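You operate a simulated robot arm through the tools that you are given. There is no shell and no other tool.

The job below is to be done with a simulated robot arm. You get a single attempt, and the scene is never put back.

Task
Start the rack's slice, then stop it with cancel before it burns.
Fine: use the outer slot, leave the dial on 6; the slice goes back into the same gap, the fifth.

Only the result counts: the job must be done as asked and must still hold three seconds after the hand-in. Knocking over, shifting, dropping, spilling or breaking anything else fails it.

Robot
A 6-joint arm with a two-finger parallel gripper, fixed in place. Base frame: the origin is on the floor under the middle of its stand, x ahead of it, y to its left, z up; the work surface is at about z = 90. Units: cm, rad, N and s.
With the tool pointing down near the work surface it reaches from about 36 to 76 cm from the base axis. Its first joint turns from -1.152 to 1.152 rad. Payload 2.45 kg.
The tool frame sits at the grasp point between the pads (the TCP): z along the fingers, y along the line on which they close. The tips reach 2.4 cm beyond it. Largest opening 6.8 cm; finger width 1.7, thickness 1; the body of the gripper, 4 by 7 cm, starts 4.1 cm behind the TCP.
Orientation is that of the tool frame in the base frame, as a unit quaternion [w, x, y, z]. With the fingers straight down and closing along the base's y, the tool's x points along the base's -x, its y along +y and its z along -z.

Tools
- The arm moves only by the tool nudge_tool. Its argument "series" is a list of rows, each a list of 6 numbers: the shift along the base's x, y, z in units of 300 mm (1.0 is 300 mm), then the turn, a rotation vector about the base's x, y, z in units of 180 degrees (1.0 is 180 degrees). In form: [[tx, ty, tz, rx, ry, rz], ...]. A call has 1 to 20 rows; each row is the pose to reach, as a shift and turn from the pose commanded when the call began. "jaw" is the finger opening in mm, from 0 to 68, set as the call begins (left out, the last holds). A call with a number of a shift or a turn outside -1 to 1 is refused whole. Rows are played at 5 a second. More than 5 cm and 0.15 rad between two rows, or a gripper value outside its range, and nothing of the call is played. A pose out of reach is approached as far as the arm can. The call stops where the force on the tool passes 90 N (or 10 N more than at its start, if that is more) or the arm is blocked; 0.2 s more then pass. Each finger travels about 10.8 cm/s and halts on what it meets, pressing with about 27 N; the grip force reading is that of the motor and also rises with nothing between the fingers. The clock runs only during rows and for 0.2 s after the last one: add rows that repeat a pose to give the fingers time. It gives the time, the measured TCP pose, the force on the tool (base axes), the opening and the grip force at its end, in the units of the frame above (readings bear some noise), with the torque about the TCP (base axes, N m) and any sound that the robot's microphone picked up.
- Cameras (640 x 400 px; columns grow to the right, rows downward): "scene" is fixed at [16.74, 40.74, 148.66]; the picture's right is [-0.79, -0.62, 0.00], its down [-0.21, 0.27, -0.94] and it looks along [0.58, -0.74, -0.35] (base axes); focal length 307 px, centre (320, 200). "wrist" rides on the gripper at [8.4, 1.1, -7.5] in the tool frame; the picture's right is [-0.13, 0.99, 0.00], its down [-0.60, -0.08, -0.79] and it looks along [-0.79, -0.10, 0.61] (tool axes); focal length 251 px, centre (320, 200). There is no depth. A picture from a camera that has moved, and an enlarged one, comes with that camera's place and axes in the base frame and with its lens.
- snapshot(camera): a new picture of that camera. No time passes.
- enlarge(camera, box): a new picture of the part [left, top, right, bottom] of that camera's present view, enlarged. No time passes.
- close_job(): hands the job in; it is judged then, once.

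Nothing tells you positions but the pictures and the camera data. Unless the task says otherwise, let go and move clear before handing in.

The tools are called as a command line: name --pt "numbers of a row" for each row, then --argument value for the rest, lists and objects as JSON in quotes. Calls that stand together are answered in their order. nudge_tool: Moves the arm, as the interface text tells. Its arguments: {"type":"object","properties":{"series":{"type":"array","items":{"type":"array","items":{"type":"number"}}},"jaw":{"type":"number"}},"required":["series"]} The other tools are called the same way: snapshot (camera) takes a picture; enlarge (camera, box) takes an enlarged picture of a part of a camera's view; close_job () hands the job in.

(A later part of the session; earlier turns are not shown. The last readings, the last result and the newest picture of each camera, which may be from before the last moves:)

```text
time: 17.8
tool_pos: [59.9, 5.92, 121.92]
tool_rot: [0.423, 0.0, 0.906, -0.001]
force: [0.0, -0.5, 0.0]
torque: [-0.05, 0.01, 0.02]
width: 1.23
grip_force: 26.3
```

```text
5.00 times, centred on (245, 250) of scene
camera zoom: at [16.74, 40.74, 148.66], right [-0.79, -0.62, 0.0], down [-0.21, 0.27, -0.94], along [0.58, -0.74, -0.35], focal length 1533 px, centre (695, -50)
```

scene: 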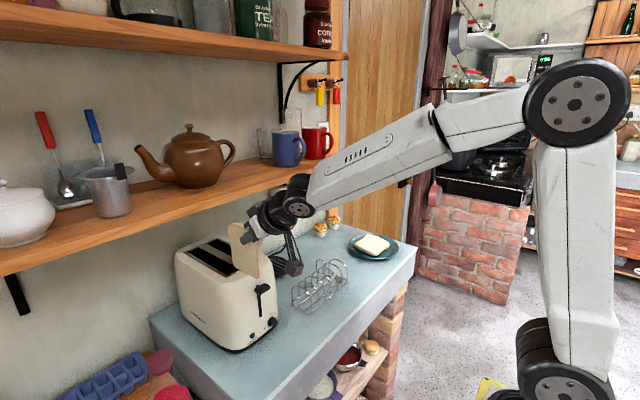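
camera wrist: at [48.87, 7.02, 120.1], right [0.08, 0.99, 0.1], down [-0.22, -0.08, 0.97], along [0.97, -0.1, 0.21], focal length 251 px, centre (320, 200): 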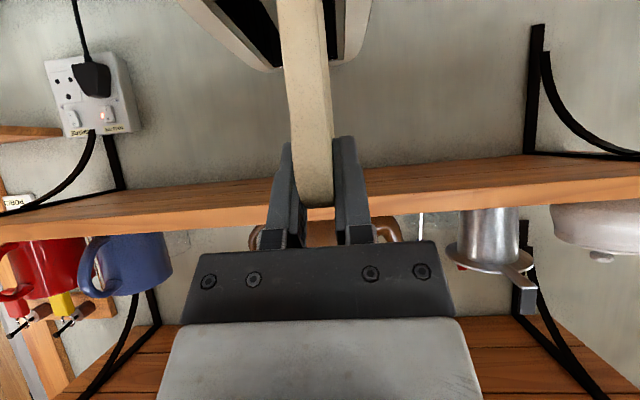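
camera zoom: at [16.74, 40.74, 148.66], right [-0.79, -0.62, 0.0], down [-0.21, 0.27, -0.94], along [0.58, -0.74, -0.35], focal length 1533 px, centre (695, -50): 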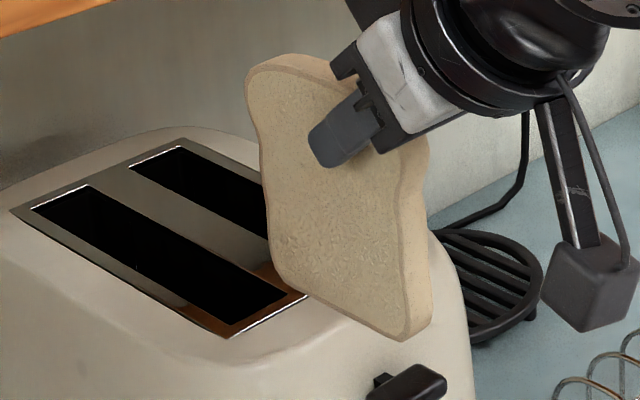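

The slice centre (y≈6.0) lines up with the outer slot (y≈4.4–7.5). I'll advance over the slot with a slight 6° pitch, keeping about 1.5 cm from the shelf front.

nudge_tool --pt "0.05 0 -0.015 0 0 0" --pt "0.12 0 -0.035 0 0 0" --pt "0.19 0 -0.055 0 0 0" --pt "0.215 0 -0.06 0 -0.004 0" --pt "0.24 0 -0.064 0 -0.009 0" --pt "0.265 0 -0.068 0 -0.014 0" --pt "0.29 0 -0.072 0 -0.02 0" --pt "0.315 0 -0.076 0 -0.026 0" --pt "0.34 0 -0.08 0 -0.0333 0" --pt "0.358 0 -0.082 0 -0.0333 0" --pt "0.358 0 -0.082 0 -0.0333 0"

enlarge --camera "scene" --box '[150, 160, 310, 300]'

snapshot --camera "wrist"

enlarge --camera "scene" --box '[190, 200, 280, 270]'

```text
time: 20.2
tool_pos: [70.72, 5.9, 119.3]
tool_rot: [0.47, 0.001, 0.882, 0.0]
force: [0.3, 0.2, 0.4]
torque: [-0.04, 0.03, -0.02]
width: 1.22
grip_force: 27.1
```

```text
2.86 times, centred on (230, 230) of scene
camera zoom: at [16.74, 40.74, 148.66], right [-0.79, -0.62, 0.0], down [-0.21, 0.27, -0.94], along [0.58, -0.74, -0.35], focal length 876 px, centre (577, 114)
```

zoom: 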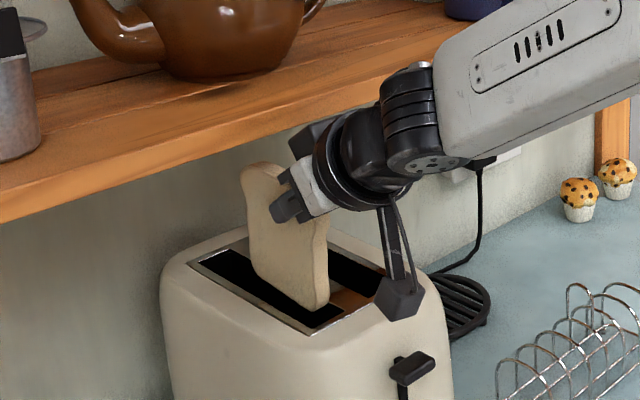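

```text
taken
camera wrist: at [59.91, 6.94, 116.43], right [0.07, 0.99, 0.11], down [-0.32, -0.08, 0.94], along [0.94, -0.1, 0.31], focal length 251 px, centre (320, 200)
```

wrist: 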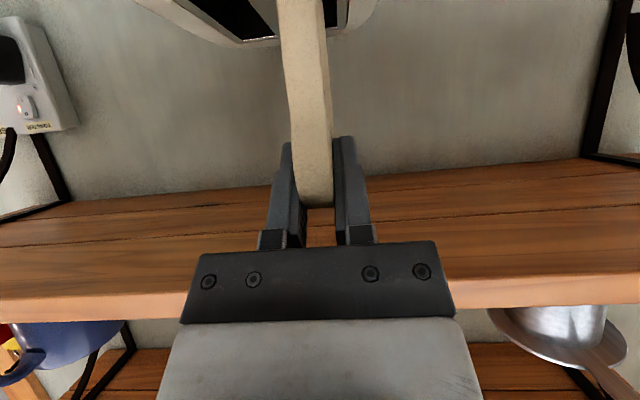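

```text
5.71 times, centred on (235, 235) of scene
camera zoom: at [16.74, 40.74, 148.66], right [-0.79, -0.62, 0.0], down [-0.21, 0.27, -0.94], along [0.58, -0.74, -0.35], focal length 1752 px, centre (806, 0)
```

zoom: 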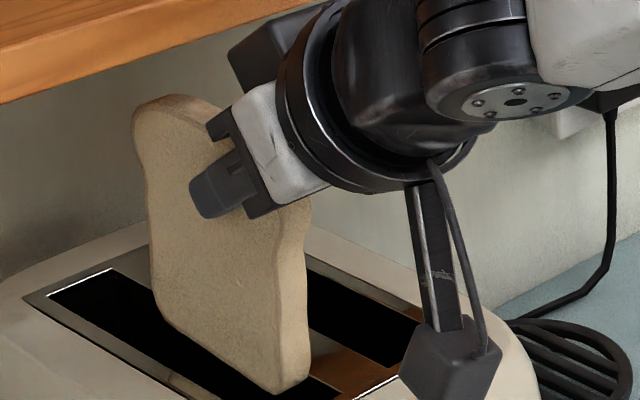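

The slice hangs right over the outer slot with its near bottom corner just inside the slot's front end. I'll ease it half a centimetre inward and lower it slightly so the corner enters.

nudge_tool --pt "0.012 0.001 0 0 0 0" --pt "0.018 0.002 -0.015 0 0 0" --pt "0.022 0.002 -0.03 0 0 0" --pt "0.024 0.002 -0.045 0 0 0" --pt "0.024 0.002 -0.055 0 0 0"

enlarge --camera "scene" --box '[190, 200, 280, 290]'

enlarge --camera "wrist" --box '[230, 0, 390, 100]'

```text
time: 21.4
tool_pos: [71.51, 6.03, 117.67]
tool_rot: [0.47, 0.0, 0.883, 0.0]
force: [-0.4, -0.3, -0.3]
torque: [0.01, 0.02, -0.02]
width: 1.25
grip_force: 26.8
```

```text
4.44 times, centred on (235, 245) of scene
camera zoom: at [16.74, 40.74, 148.66], right [-0.79, -0.62, 0.0], down [-0.21, 0.27, -0.94], along [0.58, -0.74, -0.35], focal length 1363 px, centre (698, 0)
```

zoom: 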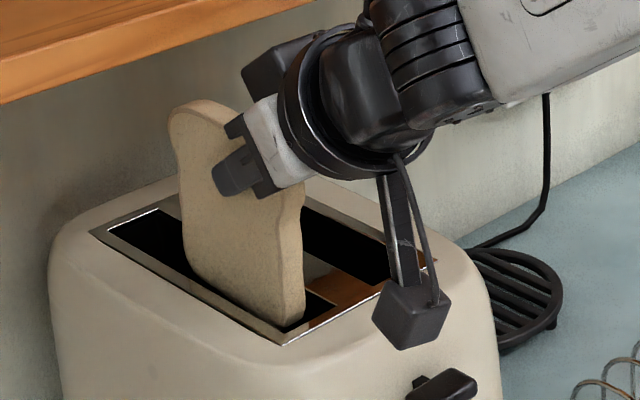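

```text
4.00 times, centred on (310, 50) of wrist
camera zoom: at [60.58, 7.09, 114.8], right [0.07, 0.99, 0.11], down [-0.32, -0.08, 0.94], along [0.94, -0.1, 0.31], focal length 1006 px, centre (360, 800)
```

zoom: 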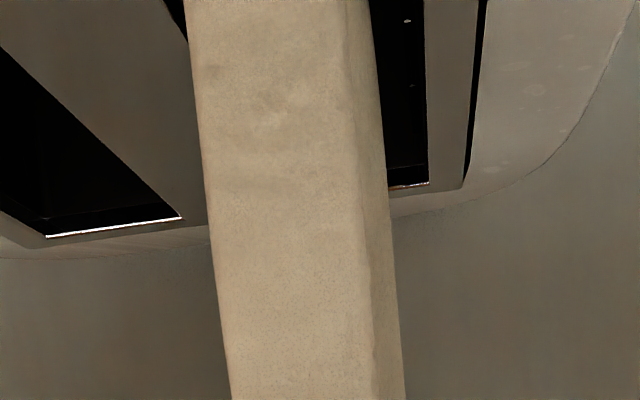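

The corner is inside the outer slot with room on both sides. I'll keep lowering in short moves, levelling the slice, and watch the force for the carriage.

nudge_tool --pt "0.002 -0.003 -0.014 0 0.003 0" --pt "0.005 -0.005 -0.028 0 0.006 0" --pt "0.008 -0.005 -0.042 0 0.009 0" --pt "0.011 -0.005 -0.055 0 0.012 0" --pt "0.011 -0.005 -0.055 0 0.012 0"

enlarge --camera "scene" --box '[190, 200, 280, 290]'

```text
time: 22.6
tool_pos: [71.7, 5.95, 116.06]
tool_rot: [0.454, 0.0, 0.891, 0.0]
force: [-0.1, 0.7, -0.4]
torque: [0.03, 0.01, 0.05]
width: 1.22
grip_force: 27.1
```

```text
4.44 times, centred on (235, 245) of scene
camera zoom: at [16.74, 40.74, 148.66], right [-0.79, -0.62, 0.0], down [-0.21, 0.27, -0.94], along [0.58, -0.74, -0.35], focal length 1363 px, centre (698, 0)
```

zoom: 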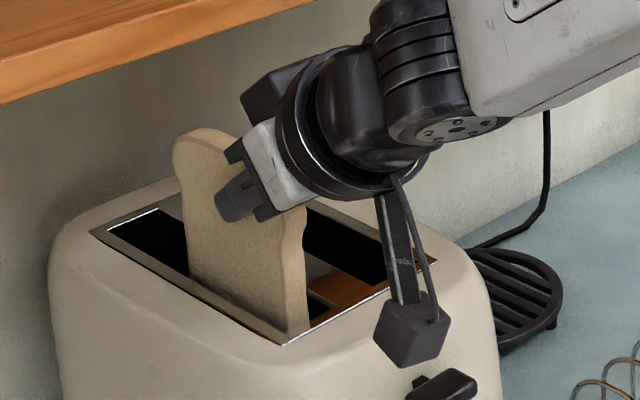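

It is descending freely with no contact force. I'll continue lowering and levelling.

nudge_tool --pt "0.003 0 -0.014 0 0.003 0" --pt "0.005 0 -0.028 0 0.006 0" --pt "0.007 0 -0.04 0 0.009 0" --pt "0.009 0 -0.05 0 0.012 0" --pt "0.009 0 -0.05 0 0.012 0"

enlarge --camera "scene" --box '[190, 200, 280, 290]'

```text
time: 23.8
tool_pos: [72.15, 5.85, 114.47]
tool_rot: [0.436, 0.0, 0.9, 0.0]
force: [0.1, 0.1, -1.1]
torque: [0.02, 0.01, 0.0]
width: 1.24
grip_force: 27.1
```

```text
4.44 times, centred on (235, 245) of scene
camera zoom: at [16.74, 40.74, 148.66], right [-0.79, -0.62, 0.0], down [-0.21, 0.27, -0.94], along [0.58, -0.74, -0.35], focal length 1363 px, centre (698, 0)
```

zoom: 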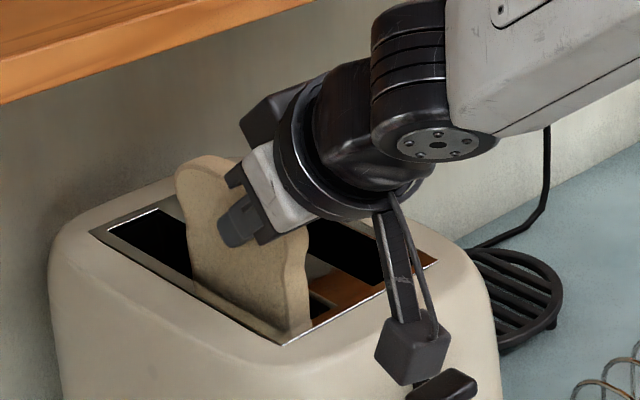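

The slice is about half in, no contact yet. Next small steps down to level.

nudge_tool --pt "0.001 0 -0.01 0 0.003 0" --pt "0.002 0 -0.02 0 0.006 0" --pt "0.003 0 -0.03 0 0.0093 0" --pt "0.003 0 -0.03 0 0.0093 0"

enlarge --camera "scene" --box '[190, 200, 280, 290]'

```text
time: 24.8
tool_pos: [72.14, 5.89, 113.6]
tool_rot: [0.423, 0.0, 0.906, 0.0]
force: [0.0, -0.1, -1.0]
torque: [0.02, 0.02, 0.01]
width: 1.22
grip_force: 26.8
```

```text
4.44 times, centred on (235, 245) of scene
camera zoom: at [16.74, 40.74, 148.66], right [-0.79, -0.62, 0.0], down [-0.21, 0.27, -0.94], along [0.58, -0.74, -0.35], focal length 1363 px, centre (698, 0)
```

zoom: 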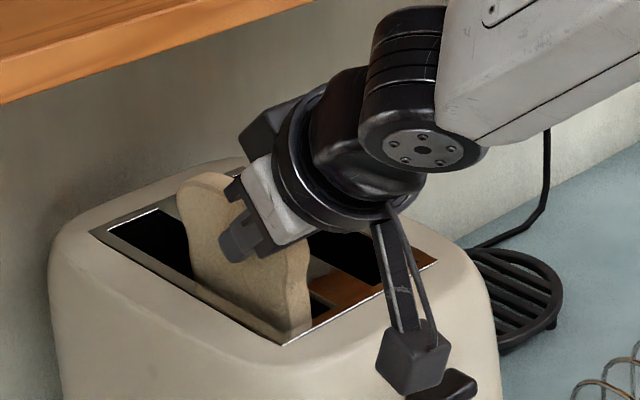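

Level now at z≈113.6 with no contact. I'll lower gently a little at a time until I feel the carriage or the fingers get close to the toaster top.

nudge_tool --pt "0 0 -0.008 0 0 0" --pt "0 0 -0.016 0 0 0" --pt "0 0 -0.024 0 0 0" --pt "0 0 -0.024 0 0 0"

nudge_tool --pt "0 0 -0.008 0 0 0" --pt "0 0 -0.016 0 0 0" --pt "0 0 -0.022 0 0 0" --pt "0 0 -0.022 0 0 0"

enlarge --camera "scene" --box '[180, 200, 290, 330]'

snapshot --camera "wrist"

```text
time: 25.8
tool_pos: [72.21, 5.95, 112.69]
tool_rot: [0.423, -0.001, 0.906, 0.001]
force: [0.7, 0.4, -1.0]
torque: [0.0, -0.04, -0.02]
width: 1.23
grip_force: 27.1
```

```text
time: 26.8
tool_pos: [72.2, 5.82, 112.09]
tool_rot: [0.423, 0.001, 0.906, 0.0]
force: [0.4, -0.4, -0.3]
torque: [0.01, 0.04, 0.04]
width: 1.22
grip_force: 27.2
```

```text
3.08 times, centred on (235, 265) of scene
camera zoom: at [16.74, 40.74, 148.66], right [-0.79, -0.62, 0.0], down [-0.21, 0.27, -0.94], along [0.58, -0.74, -0.35], focal length 943 px, centre (582, 0)
```

zoom: 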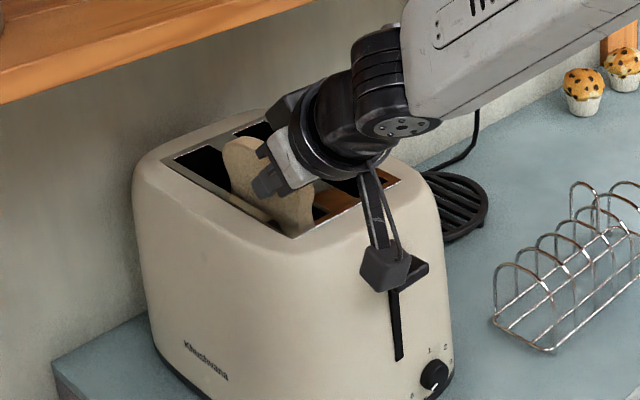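

```text
taken
camera wrist: at [61.05, 6.93, 110.49], right [0.08, 0.99, 0.1], down [-0.22, -0.08, 0.97], along [0.97, -0.1, 0.21], focal length 251 px, centre (320, 200)
```

wrist: 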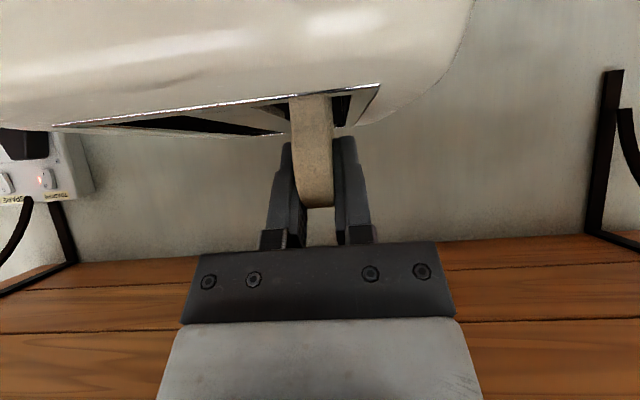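

The slice sits well inside the outer slot with about 3.5 cm showing. I'll zoom in on the finger clearance before the last lowering.

enlarge --camera "wrist" --box '[220, 70, 420, 220]'

enlarge --camera "scene" --box '[210, 225, 270, 265]'

```text
2.67 times, centred on (320, 145) of wrist
camera zoom: at [61.05, 6.93, 110.49], right [0.08, 0.99, 0.1], down [-0.22, -0.08, 0.97], along [0.97, -0.1, 0.21], focal length 670 px, centre (320, 347)
```

zoom: 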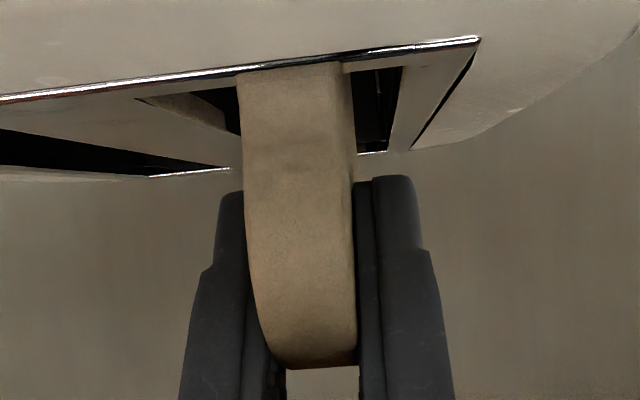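

```text
10.00 times, centred on (240, 245) of scene
camera zoom: at [16.74, 40.74, 148.66], right [-0.79, -0.62, 0.0], down [-0.21, 0.27, -0.94], along [0.58, -0.74, -0.35], focal length 3066 px, centre (1120, -250)
```

zoom: 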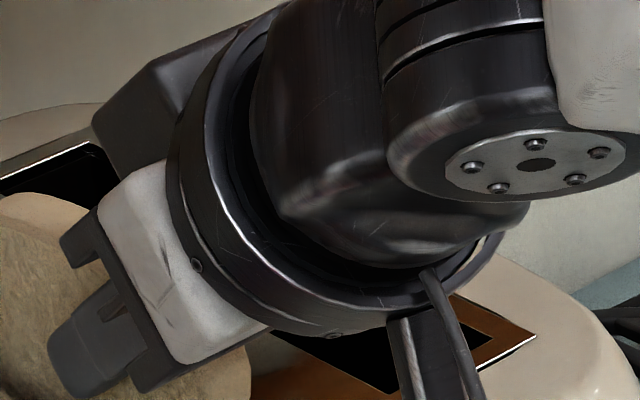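

The finger tips are about 1 cm above the toaster top. I'll lower half a centimetre more and check for contact.

nudge_tool --pt "0 0 -0.006 0 0 0" --pt "0 0 -0.012 0 0 0" --pt "0 0 -0.017 0 0 0" --pt "0 0 -0.017 0 0 0"

enlarge --camera "wrist" --box '[220, 70, 420, 220]'

enlarge --camera "scene" --box '[180, 200, 290, 330]'

```text
time: 27.8
tool_pos: [71.97, 5.91, 111.6]
tool_rot: [0.423, 0.001, 0.906, 0.0]
force: [-0.4, -0.8, 0.6]
torque: [0.02, 0.01, 0.01]
width: 1.22
grip_force: 27.6
```

```text
2.67 times, centred on (320, 145) of wrist
camera zoom: at [60.96, 6.92, 110.03], right [0.08, 0.99, 0.1], down [-0.22, -0.08, 0.97], along [0.97, -0.1, 0.21], focal length 670 px, centre (320, 347)
```

zoom: 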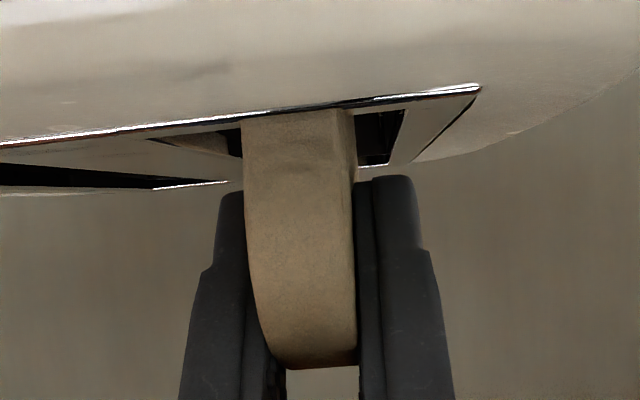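

```text
3.08 times, centred on (235, 265) of scene
camera zoom: at [16.74, 40.74, 148.66], right [-0.79, -0.62, 0.0], down [-0.21, 0.27, -0.94], along [0.58, -0.74, -0.35], focal length 943 px, centre (582, 0)
```

zoom: 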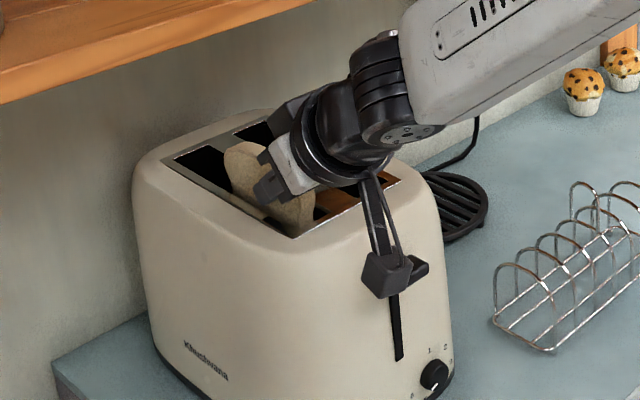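

Still no contact, so the carriage floor lies a bit lower. I'll open the jaws slightly so the slice settles down the slot guided by the fingers.

nudge_tool --pt "0 0 0 0 0 0" --pt "0 0 0 0 0 0" --pt "0 0 0 0 0 0" --jaw 22

snapshot --camera "wrist"

enlarge --camera "wrist" --box '[220, 70, 420, 220]'

enlarge --camera "scene" --box '[190, 210, 270, 280]'

```text
time: 28.6
tool_pos: [72.0, 5.84, 111.68]
tool_rot: [0.423, 0.0, 0.906, 0.0]
force: [-0.7, 0.2, -1.0]
torque: [0.02, 0.01, -0.01]
width: 2.2
grip_force: 0.0
```

```text
taken
camera wrist: at [60.97, 6.92, 110.04], right [0.08, 0.99, 0.1], down [-0.22, -0.08, 0.97], along [0.97, -0.1, 0.21], focal length 251 px, centre (320, 200)
```

wrist: 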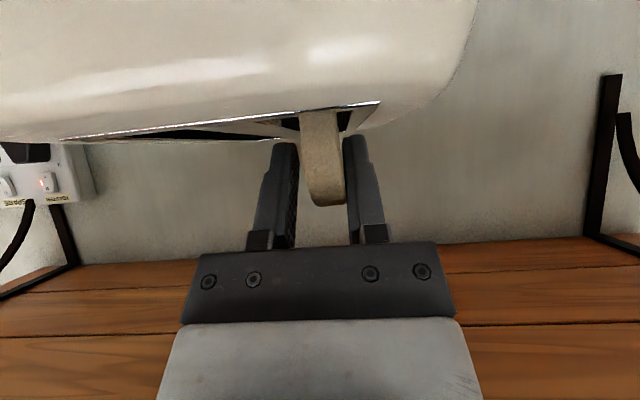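

```text
2.67 times, centred on (320, 145) of wrist
camera zoom: at [60.97, 6.92, 110.04], right [0.08, 0.99, 0.1], down [-0.22, -0.08, 0.97], along [0.97, -0.1, 0.21], focal length 670 px, centre (320, 347)
```

zoom: 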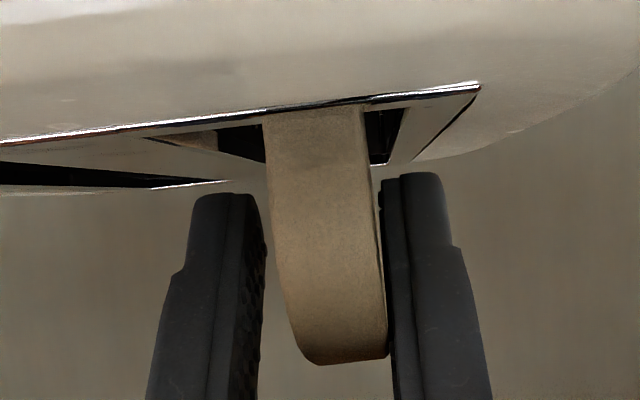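

```text
5.71 times, centred on (230, 245) of scene
camera zoom: at [16.74, 40.74, 148.66], right [-0.79, -0.62, 0.0], down [-0.21, 0.27, -0.94], along [0.58, -0.74, -0.35], focal length 1752 px, centre (834, -57)
```

zoom: 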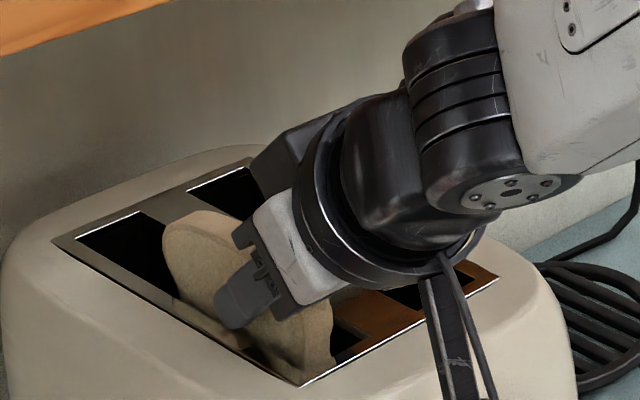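

The slice has settled on the carriage, standing about 3.4 cm proud of the outer slot, so it can be regripped later. I'll open the jaws fully clear of it and back away along the finger direction.

nudge_tool --pt "0 0 0 0 0 0" --pt "0 0 0 0 0 0" --pt "-0.03 0 0.025 0 0 0" --pt "-0.08 0 0.067 0 0 0" --pt "-0.15 0 0.12 0 0 0" --pt "-0.25 0 0.15 0 0 0" --pt "-0.36 0 0.15 0 0 0" --pt "-0.46 0 0.15 0 0 0" --pt "-0.55 0 0.15 0 0 0" --pt "-0.55 0 0.15 0 0 0" --jaw 46

enlarge --camera "scene" --box '[160, 210, 300, 350]'

snapshot --camera "wrist"

enlarge --camera "scene" --box '[240, 270, 290, 320]'

```text
time: 30.8
tool_pos: [55.33, 5.71, 116.27]
tool_rot: [0.424, 0.0, 0.906, 0.0]
force: [-0.2, -0.2, -0.2]
torque: [0.01, 0.0, 0.0]
width: 4.62
grip_force: 0.1
```

```text
2.86 times, centred on (230, 280) of scene
camera zoom: at [16.73, 40.74, 148.66], right [-0.79, -0.62, 0.0], down [-0.21, 0.27, -0.94], along [0.58, -0.74, -0.35], focal length 876 px, centre (577, -29)
```

zoom: 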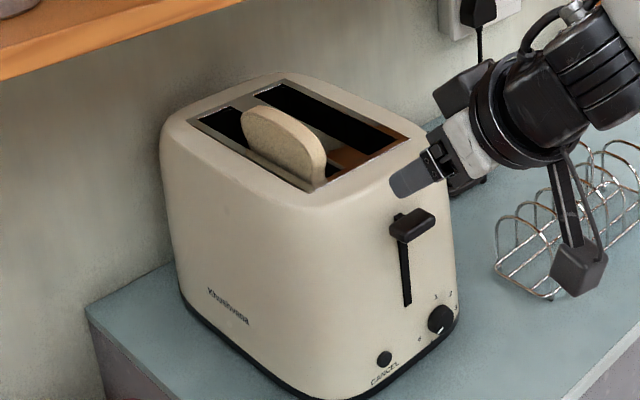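

```text
taken
camera wrist: at [44.35, 6.82, 114.56], right [0.08, 0.99, 0.1], down [-0.22, -0.08, 0.97], along [0.97, -0.1, 0.21], focal length 251 px, centre (320, 200)
```

wrist: 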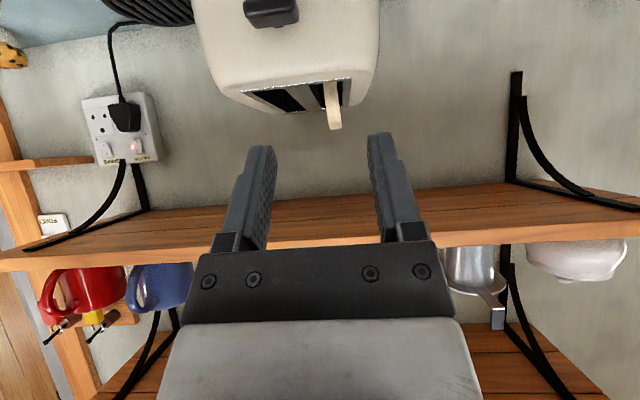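

```text
8.00 times, centred on (265, 295) of scene
camera zoom: at [16.73, 40.74, 148.66], right [-0.79, -0.62, 0.0], down [-0.21, 0.27, -0.94], along [0.58, -0.74, -0.35], focal length 2453 px, centre (760, -560)
```

zoom: 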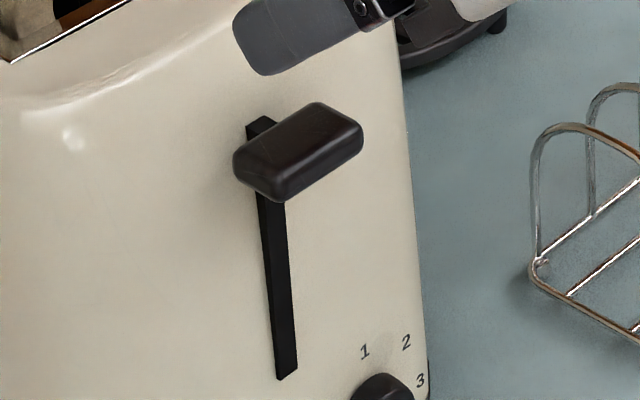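

The slice stands in the outer slot and the lever is up at roughly (63, 3, 106). I'll close the fingers and come around to hover above the lever.

nudge_tool --pt "0 -0.015 -0.03 0 0 0" --pt "0 -0.03 -0.06 0 0 0" --pt "0 -0.05 -0.1 0 0 0" --pt "0 -0.07 -0.14 0 0 0" --pt "0 -0.085 -0.17 0 0 0" --pt "0 -0.092 -0.19 0 0 0" --pt "0.03 -0.092 -0.19 0 0 0" --pt "0.06 -0.092 -0.19 0 0 0" --pt "0.09 -0.092 -0.19 0 0 0" --pt "0.12 -0.092 -0.19 0 0 0" --pt "0.15 -0.092 -0.19 0 0 0" --pt "0.175 -0.092 -0.19 0 0 0" --pt "0.19 -0.092 -0.19 0 0 0" --pt "0.19 -0.092 -0.19 0 0 0" --jaw 0

enlarge --camera "scene" --box '[210, 230, 310, 330]'

snapshot --camera "wrist"

```text
time: 33.8
tool_pos: [61.38, 3.13, 110.51]
tool_rot: [0.424, 0.001, 0.906, -0.001]
force: [0.0, 0.8, 0.2]
torque: [-0.02, 0.01, 0.03]
width: 0.03
grip_force: 23.6
```

```text
4.00 times, centred on (260, 280) of scene
camera zoom: at [16.74, 40.74, 148.66], right [-0.79, -0.62, 0.0], down [-0.21, 0.27, -0.94], along [0.58, -0.74, -0.35], focal length 1226 px, centre (560, -120)
```

zoom: 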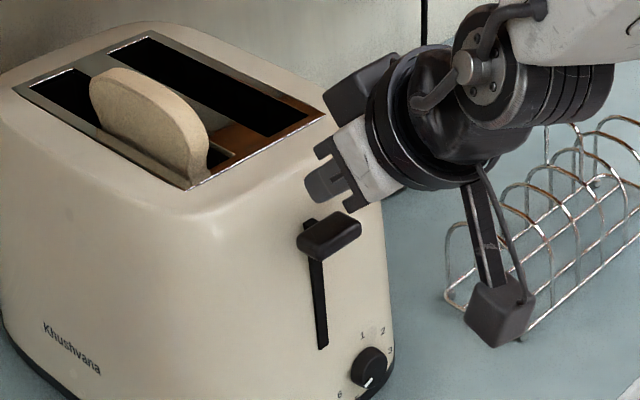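

```text
taken
camera wrist: at [50.3, 4.14, 108.89], right [0.08, 0.99, 0.1], down [-0.22, -0.08, 0.97], along [0.97, -0.1, 0.21], focal length 251 px, centre (320, 200)
```

wrist: 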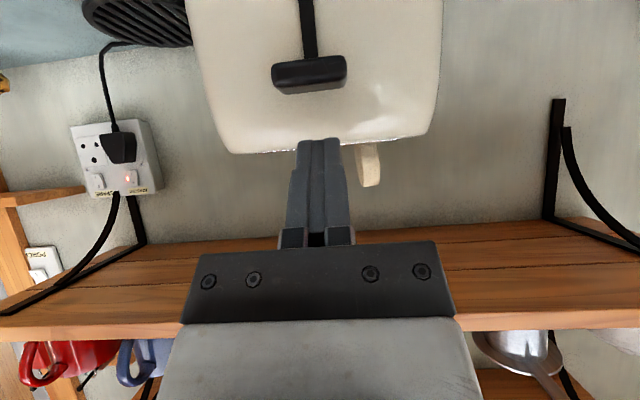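

The fingertips are right above the lever (y≈3.1, top z≈106.5). I'll start pressing it down gently and watch the force.

nudge_tool --pt "-0.005 -0.001 -0.02 0 0 0" --pt "-0.005 -0.001 -0.04 0 0 0" --pt "-0.005 -0.001 -0.06 0 0 0" --pt "-0.005 -0.001 -0.08 0 0 0" --pt "-0.005 -0.001 -0.1 0 0 0"

enlarge --camera "scene" --box '[210, 230, 310, 330]'

snapshot --camera "wrist"

```text
time: 35.0
tool_pos: [61.08, 3.06, 107.52]
tool_rot: [0.424, 0.0, 0.906, 0.0]
force: [-0.1, -0.5, 0.5]
torque: [0.01, 0.02, -0.02]
width: 0.02
grip_force: 23.1
```

```text
4.00 times, centred on (260, 280) of scene
camera zoom: at [16.73, 40.74, 148.66], right [-0.79, -0.62, 0.0], down [-0.21, 0.27, -0.94], along [0.58, -0.74, -0.35], focal length 1226 px, centre (560, -120)
```

zoom: 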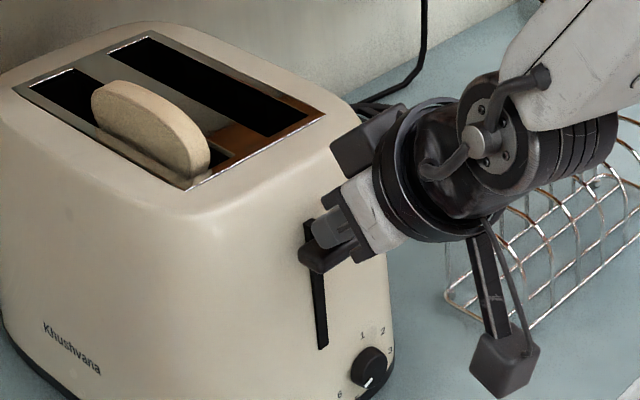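

```text
taken
camera wrist: at [50.06, 4.12, 105.96], right [0.08, 0.99, 0.1], down [-0.22, -0.08, 0.97], along [0.97, -0.1, 0.21], focal length 251 px, centre (320, 200)
```

wrist: 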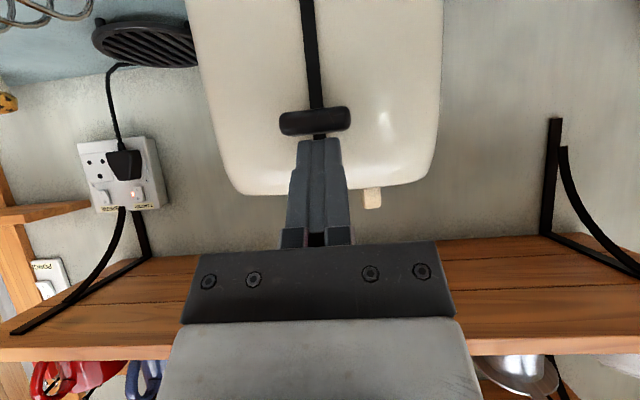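

The lever is moving down with the slice under very little force. I'll continue pushing it smoothly to near the bottom of its track.

nudge_tool --pt "0 0 -0.02 0 0 0" --pt "0 0 -0.04 0 0 0" --pt "0 0 -0.06 0 0 0" --pt "0 0 -0.08 0 0 0" --pt "0 0 -0.1 0 0 0" --pt "0 0 -0.12 0 0 0" --pt "0 0 -0.14 0 0 0" --pt "0 0 -0.16 0 0 0" --pt "0 0 -0.18 0 0 0" --pt "0 0 -0.2 0 0 0"

enlarge --camera "scene" --box '[210, 230, 310, 330]'

snapshot --camera "wrist"

```text
time: 37.2
tool_pos: [61.02, 4.37, 102.03]
tool_rot: [0.423, 0.001, 0.906, -0.003]
force: [-0.5, -0.4, -0.1]
torque: [0.02, 0.05, 0.0]
width: 0.0
grip_force: 23.7
out of reach, approached as far as the arm can: row 5, 6, 7, 8, 9, 10
```

```text
4.00 times, centred on (260, 280) of scene
camera zoom: at [16.74, 40.74, 148.66], right [-0.79, -0.62, 0.0], down [-0.21, 0.27, -0.94], along [0.58, -0.74, -0.35], focal length 1226 px, centre (560, -120)
```

zoom: 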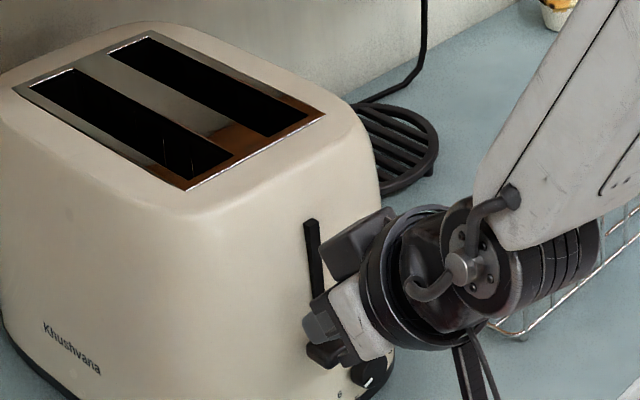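

```text
taken
camera wrist: at [49.89, 5.54, 100.43], right [0.09, 0.99, 0.09], down [-0.22, -0.07, 0.97], along [0.97, -0.11, 0.21], focal length 251 px, centre (320, 200)
```

wrist: 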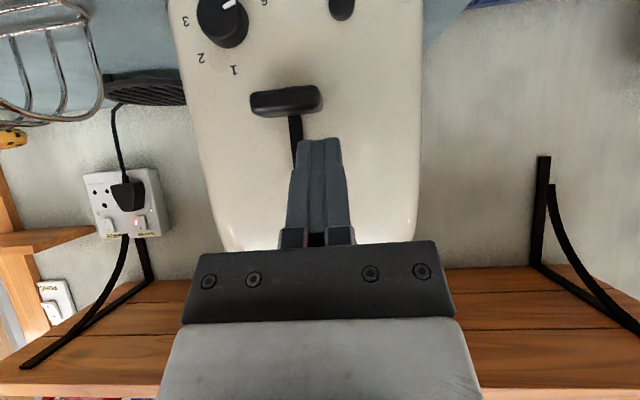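

The lever is down at z≈98 without my touching it, though the arm drifted 1.3 cm sideways at a joint limit. I'll look closely to see whether the lever has really latched.

enlarge --camera "wrist" --box '[200, 0, 400, 150]'

enlarge --camera "scene" --box '[170, 225, 300, 345]'

enlarge --camera "scene" --box '[205, 230, 265, 280]'

snapshot --camera "scene"

```text
2.67 times, centred on (300, 75) of wrist
camera zoom: at [49.89, 5.54, 100.43], right [0.09, 0.99, 0.09], down [-0.22, -0.07, 0.97], along [0.97, -0.11, 0.21], focal length 670 px, centre (373, 533)
```

zoom: 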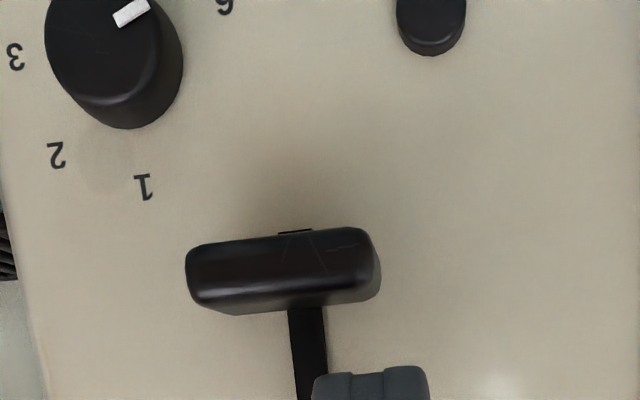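

```text
3.33 times, centred on (235, 285) of scene
camera zoom: at [16.74, 40.74, 148.66], right [-0.79, -0.62, 0.0], down [-0.21, 0.27, -0.94], along [0.58, -0.74, -0.35], focal length 1022 px, centre (603, -83)
```

zoom: 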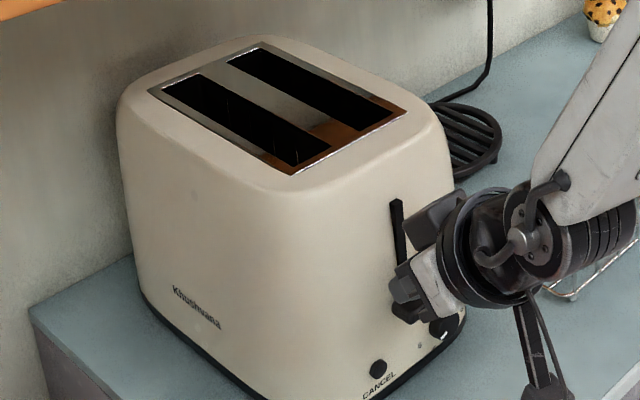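

```text
8.00 times, centred on (235, 255) of scene
camera zoom: at [16.74, 40.74, 148.66], right [-0.79, -0.62, 0.0], down [-0.21, 0.27, -0.94], along [0.58, -0.74, -0.35], focal length 2453 px, centre (1000, -240)
```

zoom: 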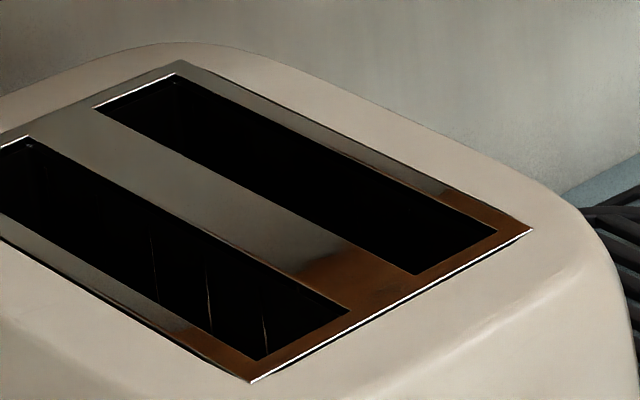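

```text
taken
```

scene: 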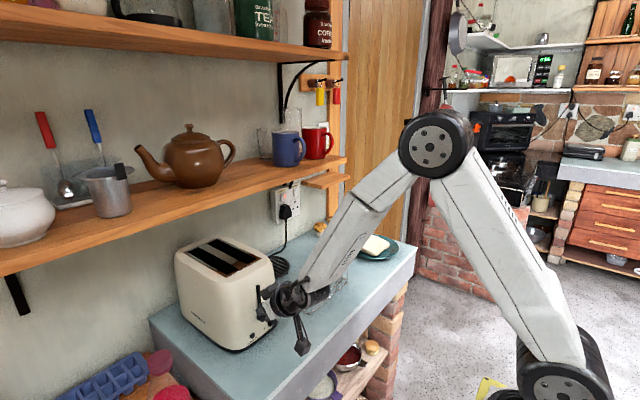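

The lever sits at the bottom of its track about 1 cm below my fingertips and the slice is down, so it has latched. Next I'll swing away from the lever toward the cancel button (≈64, 5.95, 93.8), yawed 20° so the hand stays clear of the lever when it pops up.

nudge_tool --pt "-0.05 0.03 0.025 0 0 0" --pt "-0.12 0.07 0.02 0.001 0.005 -0.02" --pt "-0.153 0.1 0 0.0022 0.0125 -0.05" --pt "-0.153 0.1 -0.05 0.0036 0.02 -0.08" --pt "-0.153 0.1 -0.1 0.0048 0.0275 -0.111" --pt "-0.15 0.1 -0.15 0.0048 0.0275 -0.111" --pt "-0.13 0.1 -0.19 0.0048 0.0275 -0.111" --pt "-0.1 0.1 -0.215 0.0048 0.0275 -0.111" --pt "-0.06 0.1 -0.22 0.0048 0.0275 -0.111" --pt "-0.033 0.1 -0.22 0.0048 0.0275 -0.111" --pt "-0.033 0.1 -0.22 0.0048 0.0275 -0.111"

snapshot --camera "wrist"

enlarge --camera "scene" --box '[170, 225, 310, 365]'

enlarge --camera "scene" --box '[235, 300, 295, 350]'

```text
time: 39.6
tool_pos: [59.99, 7.5, 95.59]
tool_rot: [0.377, 0.162, 0.909, -0.068]
force: [-0.9, 0.2, 0.6]
torque: [-0.02, 0.02, -0.02]
width: 0.0
grip_force: 23.3
```

```text
taken
camera wrist: at [49.87, 12.26, 94.93], right [0.43, 0.9, 0.09], down [-0.15, -0.03, 0.99], along [0.89, -0.43, 0.13], focal length 251 px, centre (320, 200)
```

wrist: 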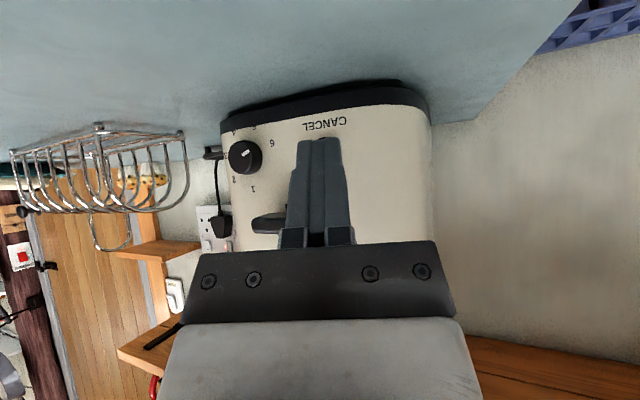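

```text
2.86 times, centred on (240, 295) of scene
camera zoom: at [16.74, 40.74, 148.66], right [-0.79, -0.62, 0.0], down [-0.21, 0.27, -0.94], along [0.58, -0.74, -0.35], focal length 876 px, centre (549, -71)
```

zoom: 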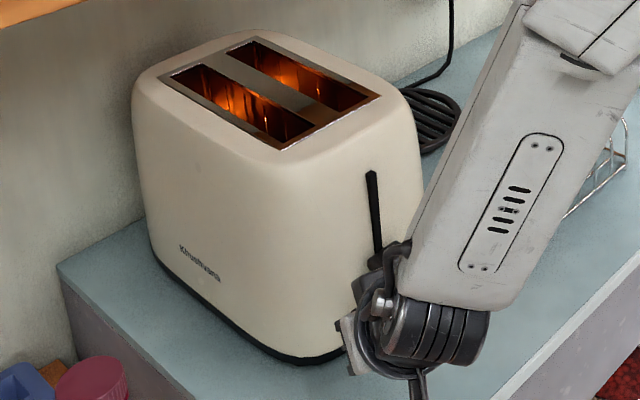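

```text
8.00 times, centred on (265, 325) of scene
camera zoom: at [16.74, 40.74, 148.66], right [-0.79, -0.62, 0.0], down [-0.21, 0.27, -0.94], along [0.58, -0.74, -0.35], focal length 2453 px, centre (760, -800)
```

zoom: 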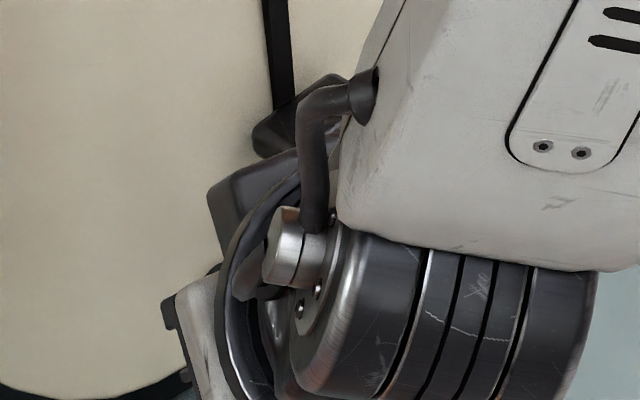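

The elements are glowing, so toasting has started. I'll line the fingertips up with the cancel button (shift −1.5 cm in y and slightly down) and bring them up to it.

nudge_tool --pt "0 -0.025 -0.011 0 0 0" --pt "0 -0.05 -0.022 0 0 0" --pt "0.015 -0.05 -0.022 0 0 0" --pt "0.03 -0.05 -0.022 0 0 0" --pt "0.04 -0.05 -0.022 0 0 0"

snapshot --camera "wrist"

enlarge --camera "wrist" --box '[220, 80, 420, 230]'

enlarge --camera "scene" --box '[200, 270, 300, 370]'

```text
time: 40.8
tool_pos: [61.24, 5.82, 94.79]
tool_rot: [0.377, 0.161, 0.909, -0.068]
force: [-0.8, 0.4, -0.3]
torque: [0.03, 0.02, 0.01]
width: 0.0
grip_force: 23.8
```

```text
taken
camera wrist: at [51.08, 10.78, 94.16], right [0.43, 0.9, 0.09], down [-0.15, -0.03, 0.99], along [0.89, -0.43, 0.13], focal length 251 px, centre (320, 200)
```

wrist: 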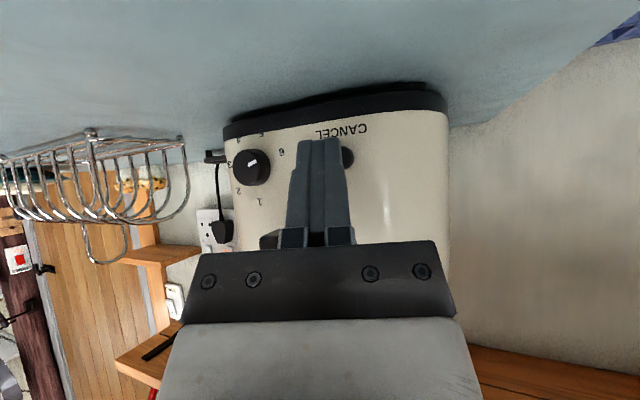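

```text
2.67 times, centred on (320, 155) of wrist
camera zoom: at [51.08, 10.78, 94.16], right [0.43, 0.9, 0.09], down [-0.15, -0.03, 0.99], along [0.89, -0.43, 0.13], focal length 670 px, centre (320, 320)
```

zoom: 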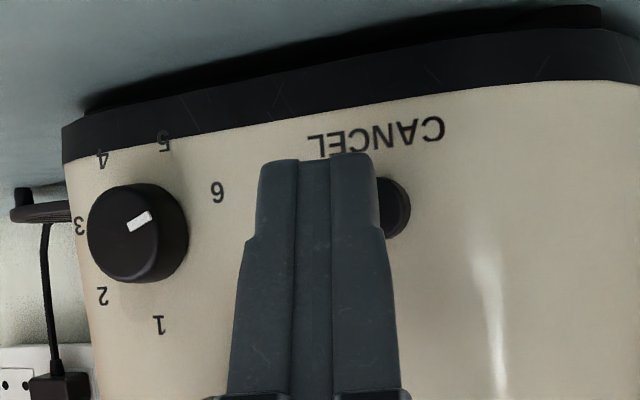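

```text
4.00 times, centred on (250, 320) of scene
camera zoom: at [16.74, 40.74, 148.66], right [-0.79, -0.62, 0.0], down [-0.21, 0.27, -0.94], along [0.58, -0.74, -0.35], focal length 1226 px, centre (600, -280)
```

zoom: 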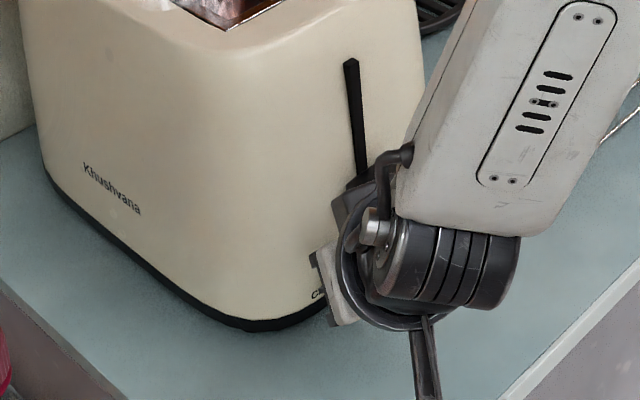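

The cancel button is just behind the fingertips at y≈6.15, z≈93.8. I'll shift 0.25 cm toward +y and press forward in small steps, watching the force.

nudge_tool --pt "0 0.008 0 0 0 0" --pt "0.005 0.008 0 0 0 0" --pt "0.01 0.008 0 0 0 0"

enlarge --camera "wrist" --box '[220, 80, 420, 230]'

enlarge --camera "scene" --box '[170, 225, 310, 365]'

```text
time: 41.6
tool_pos: [61.6, 6.31, 94.72]
tool_rot: [0.378, 0.161, 0.909, -0.067]
force: [-0.7, -0.7, -0.2]
torque: [-0.02, 0.01, -0.02]
width: 0.01
grip_force: 23.4
```

```text
2.67 times, centred on (320, 155) of wrist
camera zoom: at [51.35, 11.06, 94.15], right [0.43, 0.9, 0.09], down [-0.15, -0.03, 0.99], along [0.89, -0.43, 0.13], focal length 670 px, centre (320, 320)
```

zoom: 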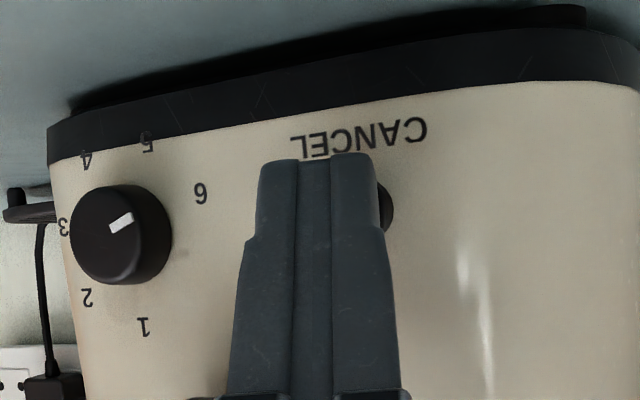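

```text
2.86 times, centred on (240, 295) of scene
camera zoom: at [16.73, 40.74, 148.66], right [-0.79, -0.62, 0.0], down [-0.21, 0.27, -0.94], along [0.58, -0.74, -0.35], focal length 876 px, centre (549, -71)
```

zoom: 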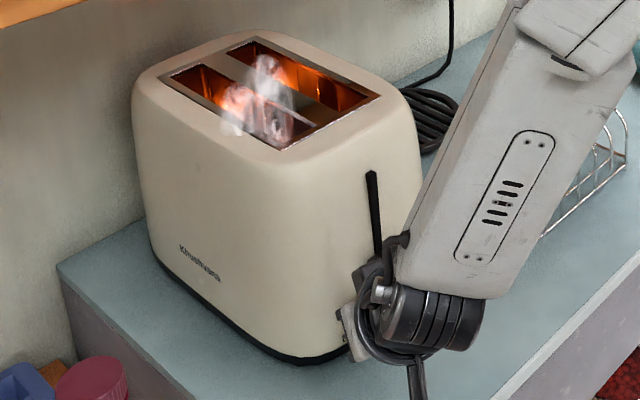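

Smoke is rising, so I must press cancel right away. I'll push on forward into the button.

nudge_tool --pt "0.008 0 0 0 0 0" --pt "0.016 0 0 0 0 0" --pt "0.022 0 0 0 0 0"

enlarge --camera "wrist" --box '[220, 80, 420, 230]'

enlarge --camera "scene" --box '[170, 225, 310, 365]'

```text
time: 42.4
tool_pos: [62.04, 6.19, 94.71]
tool_rot: [0.376, 0.159, 0.91, -0.067]
force: [-13.7, 1.6, 2.7]
torque: [0.01, 0.08, 0.02]
width: 0.0
grip_force: 23.7
heard: pop, click
```

```text
2.67 times, centred on (320, 155) of wrist
camera zoom: at [51.88, 11.04, 94.13], right [0.43, 0.9, 0.09], down [-0.15, -0.03, 0.99], along [0.89, -0.43, 0.13], focal length 670 px, centre (320, 320)
```

zoom: 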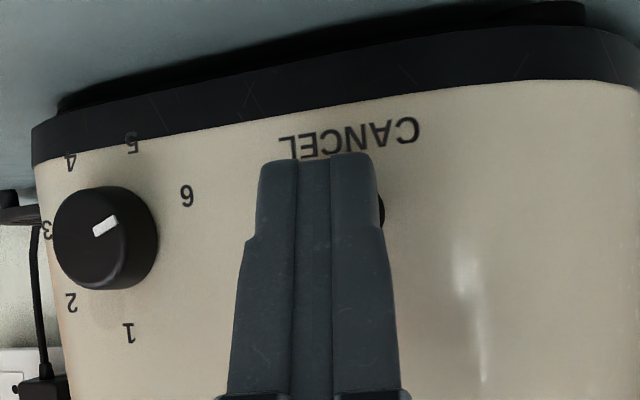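

```text
2.86 times, centred on (240, 295) of scene
camera zoom: at [16.69, 40.74, 148.67], right [-0.79, -0.62, 0.0], down [-0.21, 0.27, -0.94], along [0.58, -0.74, -0.35], focal length 876 px, centre (549, -71)
```

zoom: 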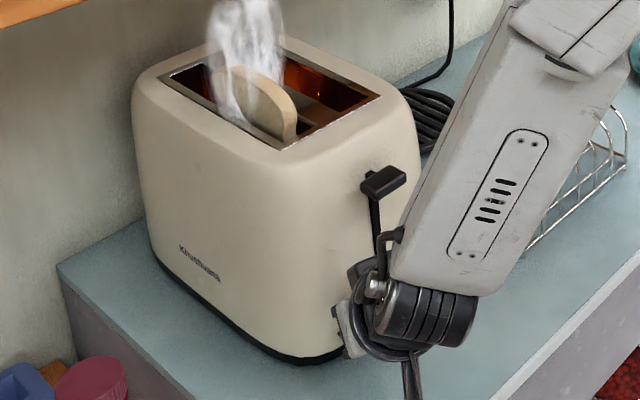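

I heard the pop and click, the elements are off and the slice has come up, lightly browned. I'll back straight off the button and rise clear in front of the toaster, undoing the yaw.

nudge_tool --pt "-0.03 0 0 0 0 0" --pt "-0.1 0 0 0 0 0" --pt "-0.18 0 0.02 0 0 0" --pt "-0.22 0 0.08 0 0 0" --pt "-0.22 0 0.16 0 0 0" --pt "-0.22 0 0.25 0 0 0" --pt "-0.22 0 0.35 0 0 0" --pt "-0.22 0 0.45 0 0 0" --pt "-0.22 -0.003 0.52 -0.001 -0.006 0.025" --pt "-0.22 -0.006 0.58 -0.0024 -0.0137 0.055" --pt "-0.22 -0.009 0.64 -0.0036 -0.0206 0.083" --pt "-0.22 -0.0117 0.69 -0.0048 -0.0275 0.111" --pt "-0.22 -0.0117 0.715 -0.0048 -0.0275 0.111" --pt "-0.22 -0.0117 0.715 -0.0048 -0.0275 0.111"

snapshot --camera "wrist"

enlarge --camera "scene" --box '[165, 215, 305, 355]'

enlarge --camera "scene" --box '[190, 225, 260, 275]'

```text
time: 45.4
tool_pos: [55.62, 5.83, 116.23]
tool_rot: [0.424, 0.001, 0.906, -0.001]
force: [0.0, -0.3, -0.4]
torque: [-0.04, 0.01, 0.0]
width: 0.0
grip_force: 23.8
```

```text
taken
camera wrist: at [44.49, 6.83, 114.61], right [0.08, 0.99, 0.1], down [-0.22, -0.08, 0.97], along [0.97, -0.1, 0.21], focal length 251 px, centre (320, 200)
```

wrist: 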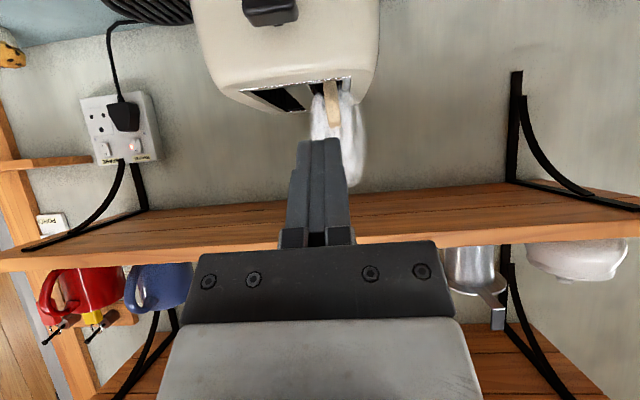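

```text
2.86 times, centred on (235, 285) of scene
camera zoom: at [16.74, 40.74, 148.66], right [-0.79, -0.62, 0.0], down [-0.21, 0.27, -0.94], along [0.58, -0.74, -0.35], focal length 876 px, centre (563, -43)
```

zoom: 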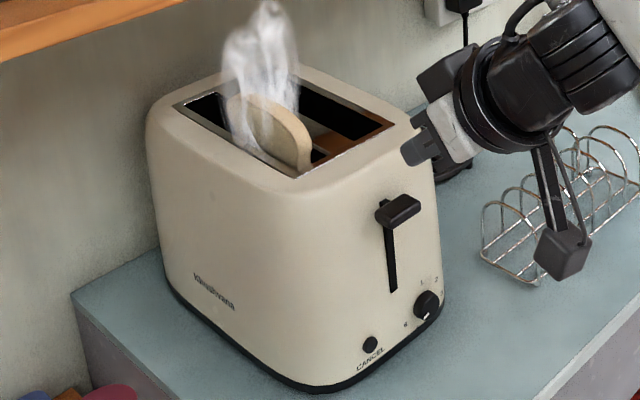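

```text
8.00 times, centred on (225, 250) of scene
camera zoom: at [16.74, 40.74, 148.66], right [-0.79, -0.62, 0.0], down [-0.21, 0.27, -0.94], along [0.58, -0.74, -0.35], focal length 2453 px, centre (1080, -200)
```

zoom: 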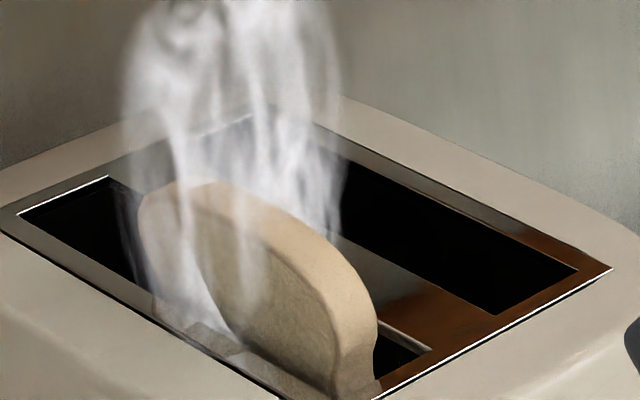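

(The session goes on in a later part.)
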